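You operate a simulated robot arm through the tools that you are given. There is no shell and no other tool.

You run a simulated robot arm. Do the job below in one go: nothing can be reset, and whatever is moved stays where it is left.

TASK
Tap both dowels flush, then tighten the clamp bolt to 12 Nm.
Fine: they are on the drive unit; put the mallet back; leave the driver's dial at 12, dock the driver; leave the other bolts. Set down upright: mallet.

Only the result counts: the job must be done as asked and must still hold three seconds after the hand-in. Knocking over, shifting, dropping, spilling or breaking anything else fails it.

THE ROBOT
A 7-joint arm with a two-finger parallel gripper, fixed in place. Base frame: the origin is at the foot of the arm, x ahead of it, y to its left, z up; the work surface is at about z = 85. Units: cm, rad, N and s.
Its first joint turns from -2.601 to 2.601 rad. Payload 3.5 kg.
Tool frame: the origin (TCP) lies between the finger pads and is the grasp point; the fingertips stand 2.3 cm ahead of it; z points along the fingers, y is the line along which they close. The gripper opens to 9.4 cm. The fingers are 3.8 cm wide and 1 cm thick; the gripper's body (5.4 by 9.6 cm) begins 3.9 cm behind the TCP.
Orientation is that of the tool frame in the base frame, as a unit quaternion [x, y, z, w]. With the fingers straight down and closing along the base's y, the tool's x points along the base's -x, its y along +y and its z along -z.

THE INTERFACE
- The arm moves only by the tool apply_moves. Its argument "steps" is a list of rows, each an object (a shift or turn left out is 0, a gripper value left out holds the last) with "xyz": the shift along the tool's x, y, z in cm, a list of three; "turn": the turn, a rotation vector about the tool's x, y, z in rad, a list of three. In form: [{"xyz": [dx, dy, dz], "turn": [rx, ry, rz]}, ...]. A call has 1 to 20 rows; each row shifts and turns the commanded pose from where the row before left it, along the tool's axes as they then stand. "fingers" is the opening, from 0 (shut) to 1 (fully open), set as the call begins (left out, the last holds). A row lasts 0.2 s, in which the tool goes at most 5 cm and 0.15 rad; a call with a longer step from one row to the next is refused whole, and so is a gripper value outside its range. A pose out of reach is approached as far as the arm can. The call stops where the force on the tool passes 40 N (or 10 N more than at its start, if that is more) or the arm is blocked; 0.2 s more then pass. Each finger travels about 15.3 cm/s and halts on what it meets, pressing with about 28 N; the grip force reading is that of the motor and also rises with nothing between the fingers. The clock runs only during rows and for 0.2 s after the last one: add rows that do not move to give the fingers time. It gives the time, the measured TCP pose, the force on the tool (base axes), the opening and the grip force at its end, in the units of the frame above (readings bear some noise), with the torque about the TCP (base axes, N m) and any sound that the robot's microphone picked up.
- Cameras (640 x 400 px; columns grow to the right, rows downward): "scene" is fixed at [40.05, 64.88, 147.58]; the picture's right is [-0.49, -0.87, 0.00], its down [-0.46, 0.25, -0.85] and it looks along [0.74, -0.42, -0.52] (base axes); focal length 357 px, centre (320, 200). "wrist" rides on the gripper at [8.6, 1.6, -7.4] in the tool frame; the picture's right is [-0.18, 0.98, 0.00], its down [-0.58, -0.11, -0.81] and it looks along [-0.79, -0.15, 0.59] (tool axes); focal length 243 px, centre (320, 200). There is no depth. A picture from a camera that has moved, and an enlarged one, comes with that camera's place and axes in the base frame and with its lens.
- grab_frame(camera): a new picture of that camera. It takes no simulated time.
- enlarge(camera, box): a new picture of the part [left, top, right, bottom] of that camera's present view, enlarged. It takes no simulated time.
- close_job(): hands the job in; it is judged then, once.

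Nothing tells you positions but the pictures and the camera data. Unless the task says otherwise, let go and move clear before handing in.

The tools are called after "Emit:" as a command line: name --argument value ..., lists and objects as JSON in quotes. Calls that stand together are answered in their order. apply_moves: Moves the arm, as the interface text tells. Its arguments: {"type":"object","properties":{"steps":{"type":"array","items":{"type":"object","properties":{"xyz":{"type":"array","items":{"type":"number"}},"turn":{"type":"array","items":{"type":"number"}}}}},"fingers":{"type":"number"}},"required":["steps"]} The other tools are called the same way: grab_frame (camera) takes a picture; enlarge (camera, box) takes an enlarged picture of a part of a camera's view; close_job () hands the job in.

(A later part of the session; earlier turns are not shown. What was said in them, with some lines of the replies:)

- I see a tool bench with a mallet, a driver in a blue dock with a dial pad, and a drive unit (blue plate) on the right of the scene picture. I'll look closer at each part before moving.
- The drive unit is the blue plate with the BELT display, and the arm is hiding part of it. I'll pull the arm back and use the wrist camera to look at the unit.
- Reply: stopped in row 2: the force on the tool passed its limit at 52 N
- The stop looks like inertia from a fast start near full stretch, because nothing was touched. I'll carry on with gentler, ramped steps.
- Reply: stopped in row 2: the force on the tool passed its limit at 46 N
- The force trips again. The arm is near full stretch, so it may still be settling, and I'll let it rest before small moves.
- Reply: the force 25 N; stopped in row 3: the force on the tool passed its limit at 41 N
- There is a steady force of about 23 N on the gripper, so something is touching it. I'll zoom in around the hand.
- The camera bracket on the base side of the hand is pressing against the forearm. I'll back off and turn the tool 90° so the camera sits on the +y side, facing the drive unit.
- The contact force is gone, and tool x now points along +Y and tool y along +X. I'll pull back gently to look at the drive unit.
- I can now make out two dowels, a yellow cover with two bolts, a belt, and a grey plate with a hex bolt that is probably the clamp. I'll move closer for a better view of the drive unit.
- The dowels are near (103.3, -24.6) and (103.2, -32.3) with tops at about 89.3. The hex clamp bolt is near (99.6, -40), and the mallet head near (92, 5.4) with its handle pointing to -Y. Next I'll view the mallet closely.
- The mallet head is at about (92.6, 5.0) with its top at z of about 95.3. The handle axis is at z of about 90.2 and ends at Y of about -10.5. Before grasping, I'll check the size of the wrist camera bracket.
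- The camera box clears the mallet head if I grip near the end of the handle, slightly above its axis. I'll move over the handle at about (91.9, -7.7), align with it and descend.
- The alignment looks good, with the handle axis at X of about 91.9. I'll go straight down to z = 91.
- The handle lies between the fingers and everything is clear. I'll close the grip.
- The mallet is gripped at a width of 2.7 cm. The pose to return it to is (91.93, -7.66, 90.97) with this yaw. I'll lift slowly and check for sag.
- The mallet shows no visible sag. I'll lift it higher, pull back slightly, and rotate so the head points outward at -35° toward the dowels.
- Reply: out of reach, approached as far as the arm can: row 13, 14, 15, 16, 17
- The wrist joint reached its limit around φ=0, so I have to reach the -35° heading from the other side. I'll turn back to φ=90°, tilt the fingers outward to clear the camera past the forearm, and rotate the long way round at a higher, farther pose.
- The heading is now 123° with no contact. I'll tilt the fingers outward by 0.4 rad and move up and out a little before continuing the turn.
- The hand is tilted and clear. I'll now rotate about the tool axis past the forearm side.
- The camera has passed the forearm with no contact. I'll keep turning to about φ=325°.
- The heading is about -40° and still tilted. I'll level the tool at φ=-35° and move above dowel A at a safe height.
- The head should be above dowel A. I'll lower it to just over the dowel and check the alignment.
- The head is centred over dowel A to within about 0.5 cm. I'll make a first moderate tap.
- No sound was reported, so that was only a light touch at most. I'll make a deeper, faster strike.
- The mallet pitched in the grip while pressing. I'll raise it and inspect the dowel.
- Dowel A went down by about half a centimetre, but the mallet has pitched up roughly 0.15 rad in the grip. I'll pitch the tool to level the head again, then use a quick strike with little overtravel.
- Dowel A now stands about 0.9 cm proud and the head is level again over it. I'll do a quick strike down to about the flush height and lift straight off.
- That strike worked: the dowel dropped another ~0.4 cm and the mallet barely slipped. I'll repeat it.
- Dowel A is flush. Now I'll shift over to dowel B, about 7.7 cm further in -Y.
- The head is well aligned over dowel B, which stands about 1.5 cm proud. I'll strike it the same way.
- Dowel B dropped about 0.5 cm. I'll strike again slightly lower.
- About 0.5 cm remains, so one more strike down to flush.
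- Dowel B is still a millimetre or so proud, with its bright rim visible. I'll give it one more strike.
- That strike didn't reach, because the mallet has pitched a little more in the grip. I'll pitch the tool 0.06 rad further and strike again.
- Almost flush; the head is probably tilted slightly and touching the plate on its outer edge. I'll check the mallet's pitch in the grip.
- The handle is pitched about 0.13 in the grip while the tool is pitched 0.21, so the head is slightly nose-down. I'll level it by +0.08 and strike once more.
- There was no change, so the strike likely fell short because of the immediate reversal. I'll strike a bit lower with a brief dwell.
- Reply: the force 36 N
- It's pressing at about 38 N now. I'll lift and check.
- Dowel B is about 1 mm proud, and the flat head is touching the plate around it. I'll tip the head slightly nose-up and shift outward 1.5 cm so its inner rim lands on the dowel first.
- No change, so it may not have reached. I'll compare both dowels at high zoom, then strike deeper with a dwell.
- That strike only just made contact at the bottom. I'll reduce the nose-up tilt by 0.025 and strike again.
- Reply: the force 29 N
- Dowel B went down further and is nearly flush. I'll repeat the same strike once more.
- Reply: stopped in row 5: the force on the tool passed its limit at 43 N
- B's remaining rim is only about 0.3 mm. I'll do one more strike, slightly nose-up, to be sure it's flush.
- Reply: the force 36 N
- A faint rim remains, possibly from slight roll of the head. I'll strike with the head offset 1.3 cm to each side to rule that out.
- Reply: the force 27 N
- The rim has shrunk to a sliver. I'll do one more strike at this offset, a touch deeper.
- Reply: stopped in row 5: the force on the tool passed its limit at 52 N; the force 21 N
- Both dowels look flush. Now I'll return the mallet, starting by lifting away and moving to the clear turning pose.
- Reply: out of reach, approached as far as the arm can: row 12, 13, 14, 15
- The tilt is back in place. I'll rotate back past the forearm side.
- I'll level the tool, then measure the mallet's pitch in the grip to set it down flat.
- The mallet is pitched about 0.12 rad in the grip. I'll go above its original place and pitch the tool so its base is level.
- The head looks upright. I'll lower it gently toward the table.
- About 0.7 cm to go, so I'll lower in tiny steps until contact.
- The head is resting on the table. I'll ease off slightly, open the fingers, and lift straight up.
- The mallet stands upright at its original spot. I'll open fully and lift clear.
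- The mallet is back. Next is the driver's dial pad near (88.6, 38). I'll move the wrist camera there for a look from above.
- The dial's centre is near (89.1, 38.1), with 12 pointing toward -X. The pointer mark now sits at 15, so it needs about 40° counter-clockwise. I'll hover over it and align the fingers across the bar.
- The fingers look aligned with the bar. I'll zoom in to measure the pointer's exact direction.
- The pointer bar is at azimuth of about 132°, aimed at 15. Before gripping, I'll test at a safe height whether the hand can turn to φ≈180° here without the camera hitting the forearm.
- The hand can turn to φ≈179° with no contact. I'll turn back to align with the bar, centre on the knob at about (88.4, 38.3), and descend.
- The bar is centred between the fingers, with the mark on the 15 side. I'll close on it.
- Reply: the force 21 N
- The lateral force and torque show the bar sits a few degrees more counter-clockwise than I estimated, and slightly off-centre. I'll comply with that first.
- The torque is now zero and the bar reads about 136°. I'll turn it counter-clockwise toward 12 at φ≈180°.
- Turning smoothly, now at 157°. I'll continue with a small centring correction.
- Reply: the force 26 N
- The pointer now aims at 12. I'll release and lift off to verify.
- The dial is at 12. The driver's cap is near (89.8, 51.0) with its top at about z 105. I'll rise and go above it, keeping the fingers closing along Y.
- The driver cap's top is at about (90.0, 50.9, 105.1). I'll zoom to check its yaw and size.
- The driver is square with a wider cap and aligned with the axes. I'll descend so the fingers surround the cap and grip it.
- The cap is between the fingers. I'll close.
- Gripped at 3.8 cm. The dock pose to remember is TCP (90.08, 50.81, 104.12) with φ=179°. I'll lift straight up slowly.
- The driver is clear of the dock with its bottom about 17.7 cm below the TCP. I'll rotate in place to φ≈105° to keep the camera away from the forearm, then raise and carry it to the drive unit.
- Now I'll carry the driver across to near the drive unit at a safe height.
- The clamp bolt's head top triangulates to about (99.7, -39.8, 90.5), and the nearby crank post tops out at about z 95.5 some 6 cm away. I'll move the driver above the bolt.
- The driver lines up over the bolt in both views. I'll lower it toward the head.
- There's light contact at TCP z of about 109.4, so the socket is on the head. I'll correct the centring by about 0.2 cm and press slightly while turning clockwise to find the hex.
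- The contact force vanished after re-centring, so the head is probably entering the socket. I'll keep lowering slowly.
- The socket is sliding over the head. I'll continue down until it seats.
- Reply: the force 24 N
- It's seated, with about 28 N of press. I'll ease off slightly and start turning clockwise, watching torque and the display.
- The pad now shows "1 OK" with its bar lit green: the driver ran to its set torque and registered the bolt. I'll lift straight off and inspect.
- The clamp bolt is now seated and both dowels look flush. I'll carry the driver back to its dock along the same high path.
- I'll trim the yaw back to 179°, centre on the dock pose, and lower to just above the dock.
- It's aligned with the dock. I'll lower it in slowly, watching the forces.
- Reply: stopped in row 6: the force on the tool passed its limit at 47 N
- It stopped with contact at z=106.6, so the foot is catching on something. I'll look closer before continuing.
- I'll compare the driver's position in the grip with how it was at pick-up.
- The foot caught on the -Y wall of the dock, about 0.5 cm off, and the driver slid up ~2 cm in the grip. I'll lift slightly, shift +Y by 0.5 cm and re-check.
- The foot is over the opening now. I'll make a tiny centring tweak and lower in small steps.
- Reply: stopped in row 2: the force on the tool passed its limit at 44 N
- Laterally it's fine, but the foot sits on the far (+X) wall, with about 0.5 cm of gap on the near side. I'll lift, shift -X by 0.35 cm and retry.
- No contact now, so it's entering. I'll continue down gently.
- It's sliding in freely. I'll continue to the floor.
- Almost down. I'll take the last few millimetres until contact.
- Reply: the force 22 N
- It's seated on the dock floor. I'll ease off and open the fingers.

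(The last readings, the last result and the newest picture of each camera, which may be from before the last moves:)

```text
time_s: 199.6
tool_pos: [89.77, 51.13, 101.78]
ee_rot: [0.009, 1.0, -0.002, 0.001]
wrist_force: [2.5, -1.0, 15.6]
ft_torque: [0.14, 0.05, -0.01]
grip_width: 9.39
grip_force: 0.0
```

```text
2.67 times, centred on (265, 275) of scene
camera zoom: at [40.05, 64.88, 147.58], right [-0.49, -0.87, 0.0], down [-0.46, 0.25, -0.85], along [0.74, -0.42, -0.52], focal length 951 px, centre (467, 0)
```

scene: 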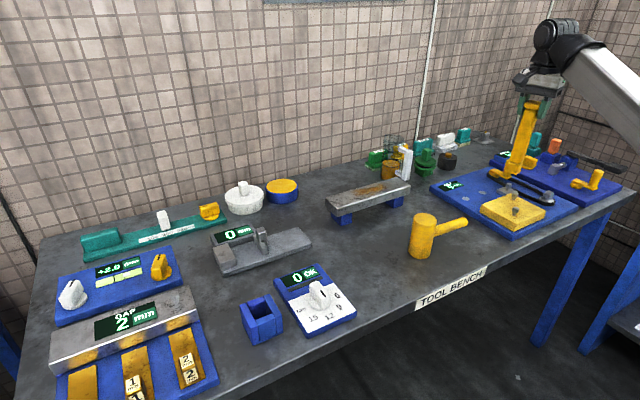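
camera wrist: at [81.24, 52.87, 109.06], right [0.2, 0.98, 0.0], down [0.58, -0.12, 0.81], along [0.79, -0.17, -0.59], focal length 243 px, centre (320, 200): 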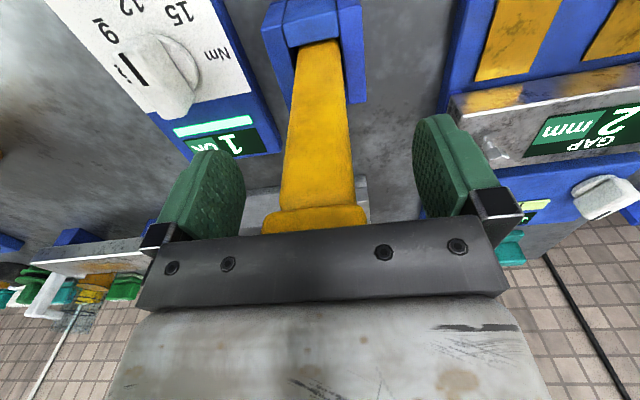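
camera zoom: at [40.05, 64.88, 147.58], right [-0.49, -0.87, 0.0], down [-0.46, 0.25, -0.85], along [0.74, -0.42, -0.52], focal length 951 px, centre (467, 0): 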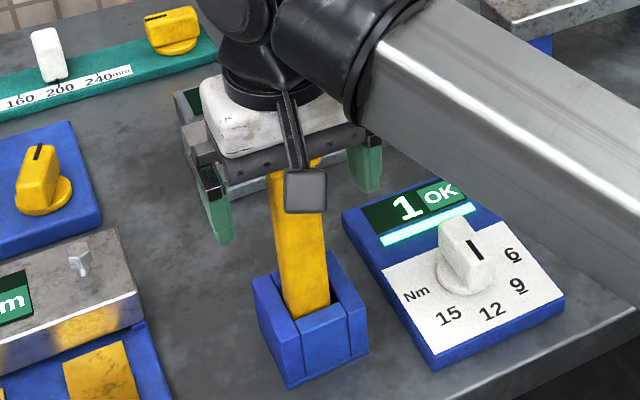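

The fingers are open but the palm is still resting on the cap. I'll lift straight up.

Emit:
apply_moves --steps '[{"xyz": [0, 0, -0.3]}, {"xyz": [0, 0, -0.6]}, {"xyz": [0, 0, -1]}, {"xyz": [0, 0, -1.5]}, {"xyz": [0, 0, -1.8]}, {"xyz": [0, 0, -1.8]}, {"xyz": [0, 0, -1.5]}, {"xyz": [0, 0, -0.8]}, {}]'

Emit:
enlarge --camera "scene" --box '[210, 200, 340, 350]'

Emit:
enlarge --camera "wrist" --box '[240, 0, 400, 150]'

```text
time_s: 201.6
tool_pos: [89.75, 51.26, 110.92]
ee_rot: [0.009, 1.0, -0.002, 0.002]
wrist_force: [0.1, -0.4, 1.1]
ft_torque: [-0.03, 0.01, -0.02]
grip_width: 9.41
grip_force: 0.1
```

```text
2.67 times, centred on (275, 275) of scene
camera zoom: at [40.05, 64.88, 147.58], right [-0.49, -0.87, 0.0], down [-0.46, 0.25, -0.85], along [0.74, -0.42, -0.52], focal length 951 px, centre (440, 0)
```

zoom: 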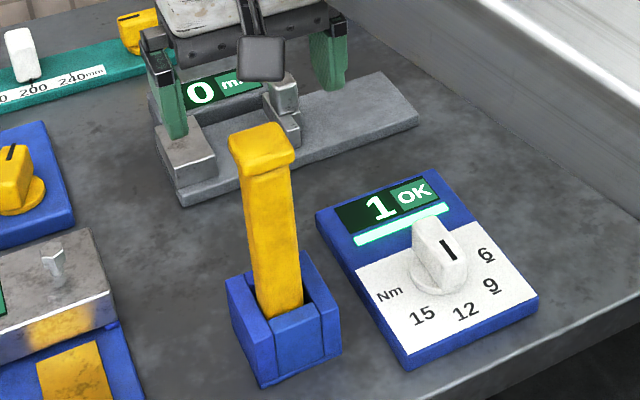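

```text
2.67 times, centred on (320, 75) of wrist
camera zoom: at [81.29, 52.96, 118.24], right [0.2, 0.98, 0.0], down [0.58, -0.12, 0.81], along [0.79, -0.17, -0.59], focal length 647 px, centre (320, 533)
```

zoom: 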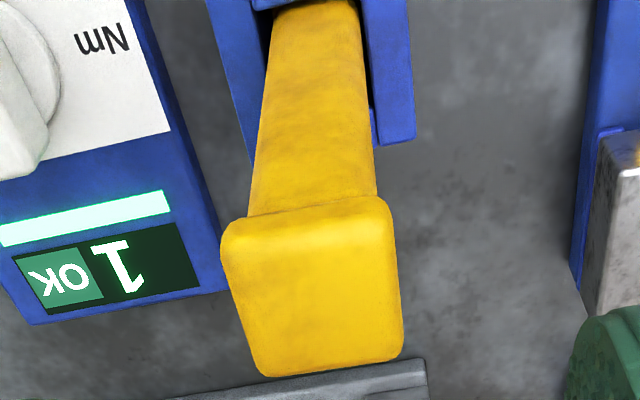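

The driver is docked and seated. I'll move clear and take a close wrist-camera look at the dowels before handing in.

Emit:
apply_moves --steps '[{"xyz": [0, 0, -1]}, {"xyz": [0, 0, -1.5]}, {"xyz": [0, 0, -1]}, {"turn": [0, 0, 0.08]}, {"turn": [0, 0, 0.14]}, {"turn": [0, 0, 0.14]}, {"turn": [0, 0, 0.14]}, {"turn": [0, 0, 0.14]}, {"turn": [0, 0, 0.14]}, {"turn": [0, 0, 0.14]}, {"turn": [0, 0, 0.14]}, {"turn": [0, 0, 0.14]}, {"turn": [0, 0, 0.14]}, {"turn": [0, 0, 0.12]}, {"turn": [0, 0, 0.08]}, {}]'

Emit:
apply_moves --steps '[{"xyz": [-0.8, 0.1, -0.2]}, {"xyz": [-1.8, 0.3, -0.3]}, {"xyz": [-2.8, 0.4, -0.4]}, {"xyz": [-3.6, 0.5, -0.4]}, {"xyz": [-3.8, 0.5, 0]}, {"xyz": [-3.8, 0.5, 0]}, {"xyz": [-3.8, 0.5, 0]}, {"xyz": [-3.8, 0.5, 0]}, {"xyz": [-3.8, 0.5, 0]}, {"xyz": [-3.8, 0.5, 0]}, {"xyz": [-3.8, 0.5, 0]}, {"xyz": [-3.8, 0.5, 0]}, {"xyz": [-3.8, 0.5, 0]}, {"xyz": [-3.8, 0.5, 0]}, {"xyz": [-3.8, 0.5, 0]}, {"xyz": [-3.8, 0.5, 0]}, {"xyz": [-3.8, 0.5, 0]}, {"xyz": [-3, 0.4, 0]}, {"xyz": [-2, 0.3, 0]}, {"xyz": [-1, 0.1, 0]}]'

Emit:
grab_frame --camera "wrist"

Emit:
grab_frame --camera "scene"

```text
time_s: 205.0
tool_pos: [89.84, 51.35, 114.55]
ee_rot: [0.704, 0.71, 0.0, 0.002]
wrist_force: [0.1, 1.1, 1.0]
ft_torque: [-0.02, 0.01, -0.02]
grip_width: 9.43
grip_force: 0.0
```

```text
time_s: 209.2
tool_pos: [99.13, -13.13, 115.9]
ee_rot: [0.703, 0.711, 0.0, 0.003]
wrist_force: [0.7, 0.1, 0.2]
ft_torque: [0.01, 0.01, -0.01]
grip_width: 9.39
grip_force: 0.0
```

```text
taken
camera wrist: at [100.66, -4.55, 123.25], right [0.98, -0.17, 0.0], down [-0.1, -0.58, 0.81], along [-0.14, -0.8, -0.59], focal length 243 px, centre (320, 200)
```

wrist: 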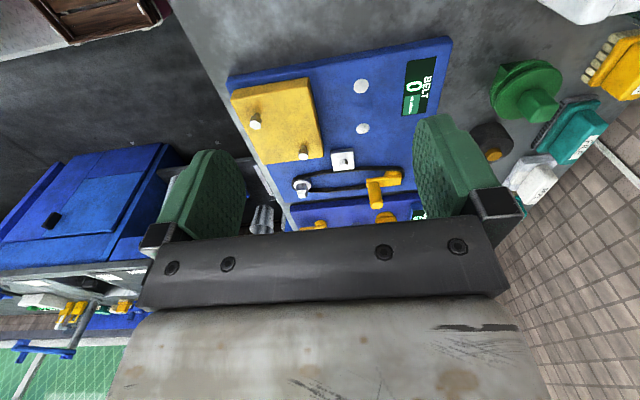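

```text
taken
```

scene: 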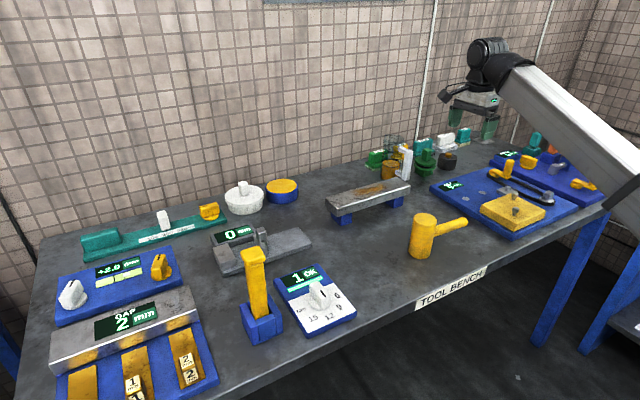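

Everything else looks undisturbed. I'll lower the camera for a low-angle look at the dowels.

Emit:
apply_moves --steps '[{"xyz": [0, 0.1, 0.8]}, {"xyz": [0, 0.2, 1.5]}, {"xyz": [0, 0.2, 2]}, {"xyz": [0, 0.2, 2]}, {"xyz": [0, 0.2, 2]}, {"xyz": [0, 0, 2]}, {"xyz": [0, 0, 2]}, {"xyz": [0, 0, 1.5]}, {"xyz": [0, 0, 0.8]}, {}]'

Emit:
enlarge --camera "wrist" --box '[310, 50, 430, 190]'

Emit:
grab_frame --camera "wrist"

```text
time_s: 211.4
tool_pos: [99.96, -13.17, 101.14]
ee_rot: [0.703, 0.711, 0.001, 0.002]
wrist_force: [1.0, -0.3, -0.2]
ft_torque: [0.04, 0.0, 0.0]
grip_width: 9.39
grip_force: 0.0
```

```text
2.86 times, centred on (370, 120) of wrist
camera zoom: at [101.51, -4.57, 108.68], right [0.98, -0.17, 0.0], down [-0.1, -0.58, 0.81], along [-0.14, -0.8, -0.59], focal length 693 px, centre (177, 429)
```

zoom: 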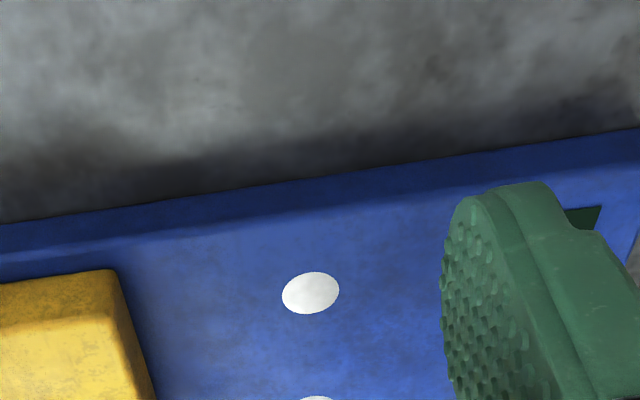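

```text
taken
camera wrist: at [101.51, -4.57, 108.68], right [0.98, -0.17, 0.0], down [-0.1, -0.58, 0.81], along [-0.14, -0.8, -0.59], focal length 243 px, centre (320, 200)
```

wrist: 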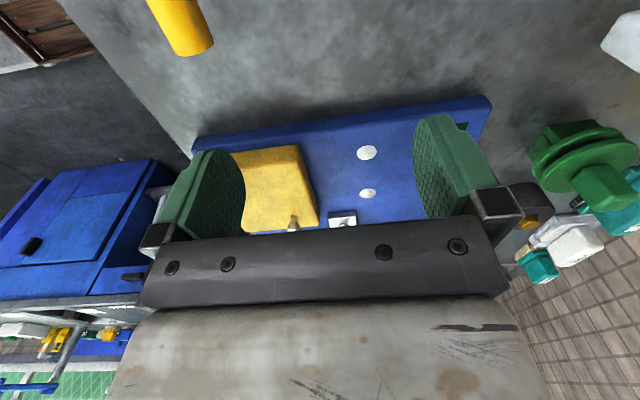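

Emit:
enlarge --camera "wrist" --box '[340, 175, 400, 212]'

Emit:
enlarge --camera "wrist" --box '[340, 135, 400, 172]'

Emit:
enlarge --camera "scene" --box '[480, 185, 494, 197]'

Emit:
enlarge --camera "scene" --box '[462, 191, 480, 205]'

```text
10.67 times, centred on (370, 194) of wrist
camera zoom: at [101.51, -4.57, 108.68], right [0.98, -0.17, 0.0], down [-0.1, -0.58, 0.81], along [-0.14, -0.8, -0.59], focal length 2588 px, centre (-213, 269)
```

zoom: 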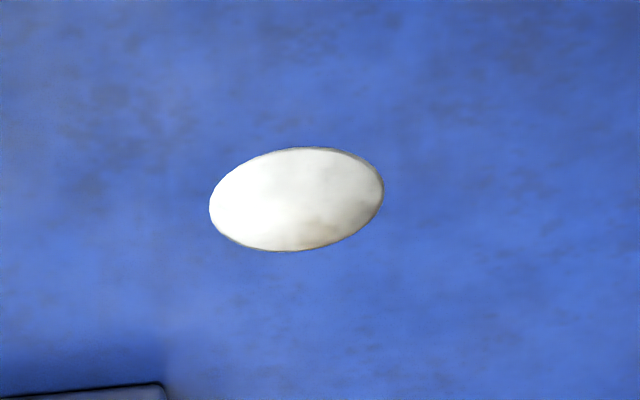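

```text
10.67 times, centred on (370, 154) of wrist
camera zoom: at [101.51, -4.57, 108.68], right [0.98, -0.17, 0.0], down [-0.1, -0.58, 0.81], along [-0.14, -0.8, -0.59], focal length 2588 px, centre (-213, 696)
```

zoom: 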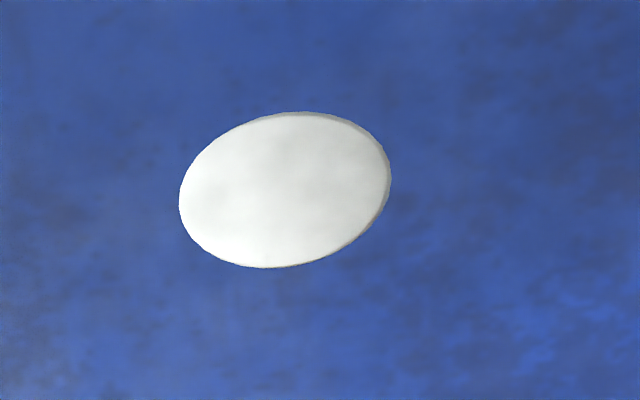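

```text
16.00 times, centred on (487, 191) of scene
camera zoom: at [40.05, 64.88, 147.58], right [-0.49, -0.87, 0.0], down [-0.46, 0.25, -0.85], along [0.74, -0.42, -0.52], focal length 5708 px, centre (-2352, 344)
```

zoom: 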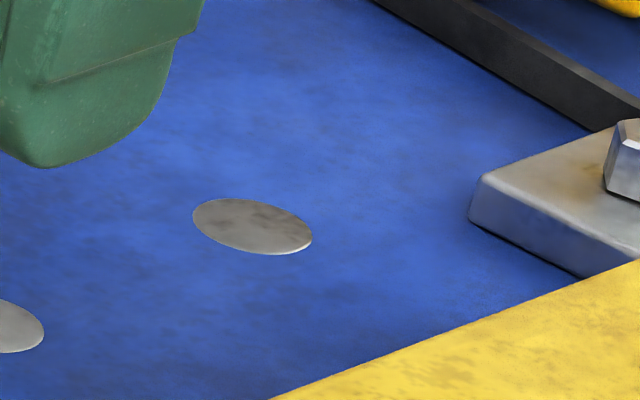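

```text
16.00 times, centred on (471, 198) of scene
camera zoom: at [40.05, 64.88, 147.58], right [-0.49, -0.87, 0.0], down [-0.46, 0.25, -0.85], along [0.74, -0.42, -0.52], focal length 5708 px, centre (-2096, 232)
```

zoom: 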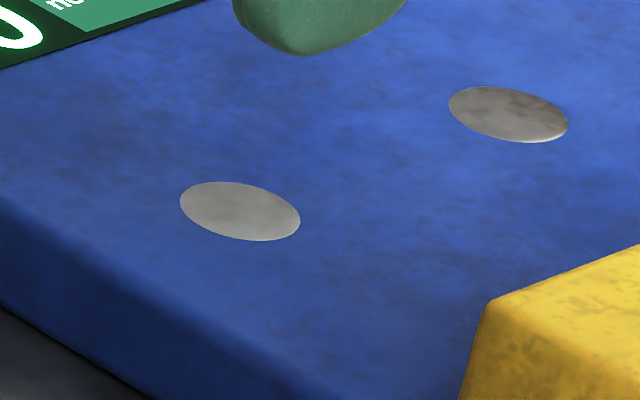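

Both dowels are flush from both viewpoints. I'll raise the arm clear and do a final check of the mallet, dock and dial.

Emit:
apply_moves --steps '[{"xyz": [0, 0, -0.8]}, {"xyz": [0, 0, -1.6]}, {"xyz": [0, 0, -2]}, {"xyz": [0, 0, -2]}, {"xyz": [0, 0, -2]}, {"xyz": [0, 0, -2]}, {"xyz": [0, 0, -2]}, {"xyz": [0, 0, -1.5]}, {"xyz": [0, 0, -0.8]}, {}]'

Emit:
grab_frame --camera "scene"

Emit:
enlarge --camera "scene" --box '[225, 235, 365, 350]'

Emit:
enlarge --camera "scene" --box '[395, 140, 600, 270]'

```text
time_s: 213.6
tool_pos: [100.03, -13.13, 116.03]
ee_rot: [0.704, 0.711, 0.0, 0.003]
wrist_force: [-0.4, -0.2, 0.4]
ft_torque: [-0.01, -0.01, 0.04]
grip_width: 9.39
grip_force: 0.1
```

```text
taken
```

scene: 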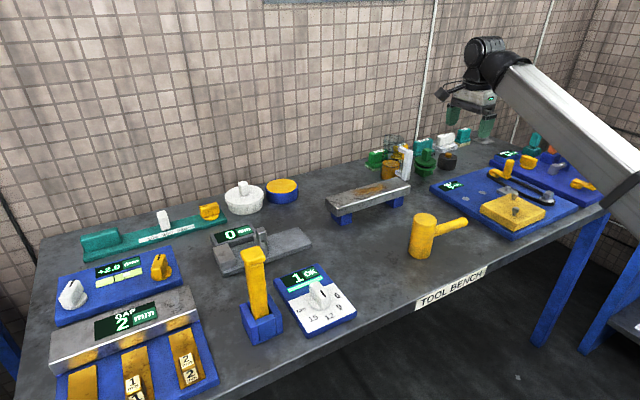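

```text
3.48 times, centred on (295, 292) of scene
camera zoom: at [40.05, 64.88, 147.58], right [-0.49, -0.87, 0.0], down [-0.46, 0.25, -0.85], along [0.74, -0.42, -0.52], focal length 1241 px, centre (407, -122)
```

zoom: 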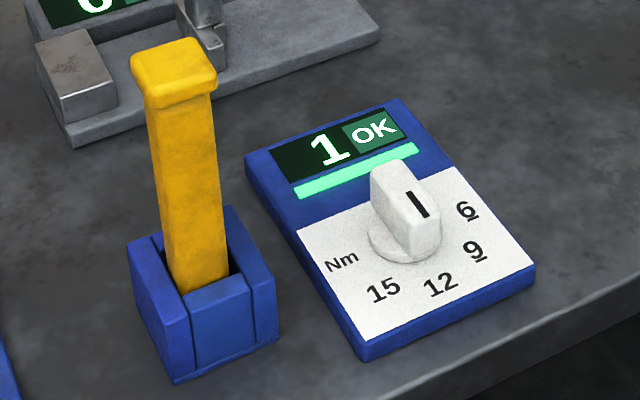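

```text
3.08 times, centred on (498, 205) of scene
camera zoom: at [40.05, 64.88, 147.58], right [-0.49, -0.87, 0.0], down [-0.46, 0.25, -0.85], along [0.74, -0.42, -0.52], focal length 1098 px, centre (-226, 185)
```

zoom: 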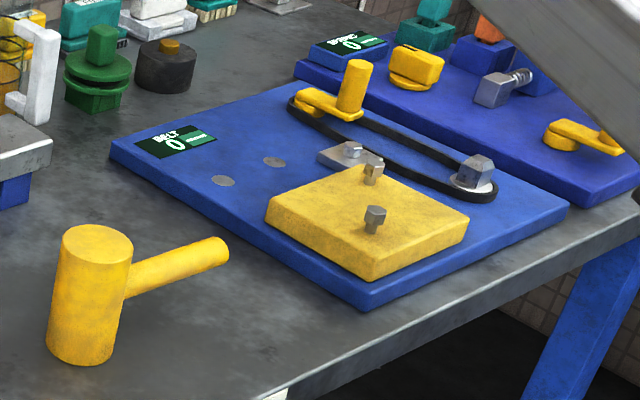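

Both dowels are flush, the clamp bolt is tightened and registered as "1 OK", and the dial is at 12. The driver is docked, the mallet stands upright where it was, and the arm is clear, so I'm handing in.

Emit:
close_job

```text
The job is handed in.
```

I've handed the job in with everything done as asked, as far as I could check from the cameras and readings:

- **Dowels:** Both look flush with the drive unit plate from the scene camera and from a close wrist-camera view. Dowel B took extra strikes to get there.
- **Clamp bolt:** I turned the driver's dial from 15 to 12. When I pressed the driver onto the clamp bolt it ran by itself, and the pad showed "1 OK" with a green bar. The bolt head is now down on its plate. The 12 Nm rests on the dial setting and that OK, as I had no separate torque reading. I took the hex bolt on the grey plate by the belt to be the clamp bolt, and left the other bolts alone.
- **Driver:** It is back in its dock with the dial at 12. On the way in, its foot caught twice on the dock's walls, at up to 47 N. I re-centred it and it then went down to the dock floor. The dock doesn't appear to have moved.
- **Mallet:** It stands upright, within about 0.3 cm of where it started.

Nothing else on the bench appears moved or knocked over, and the arm is raised clear with its fingers open.
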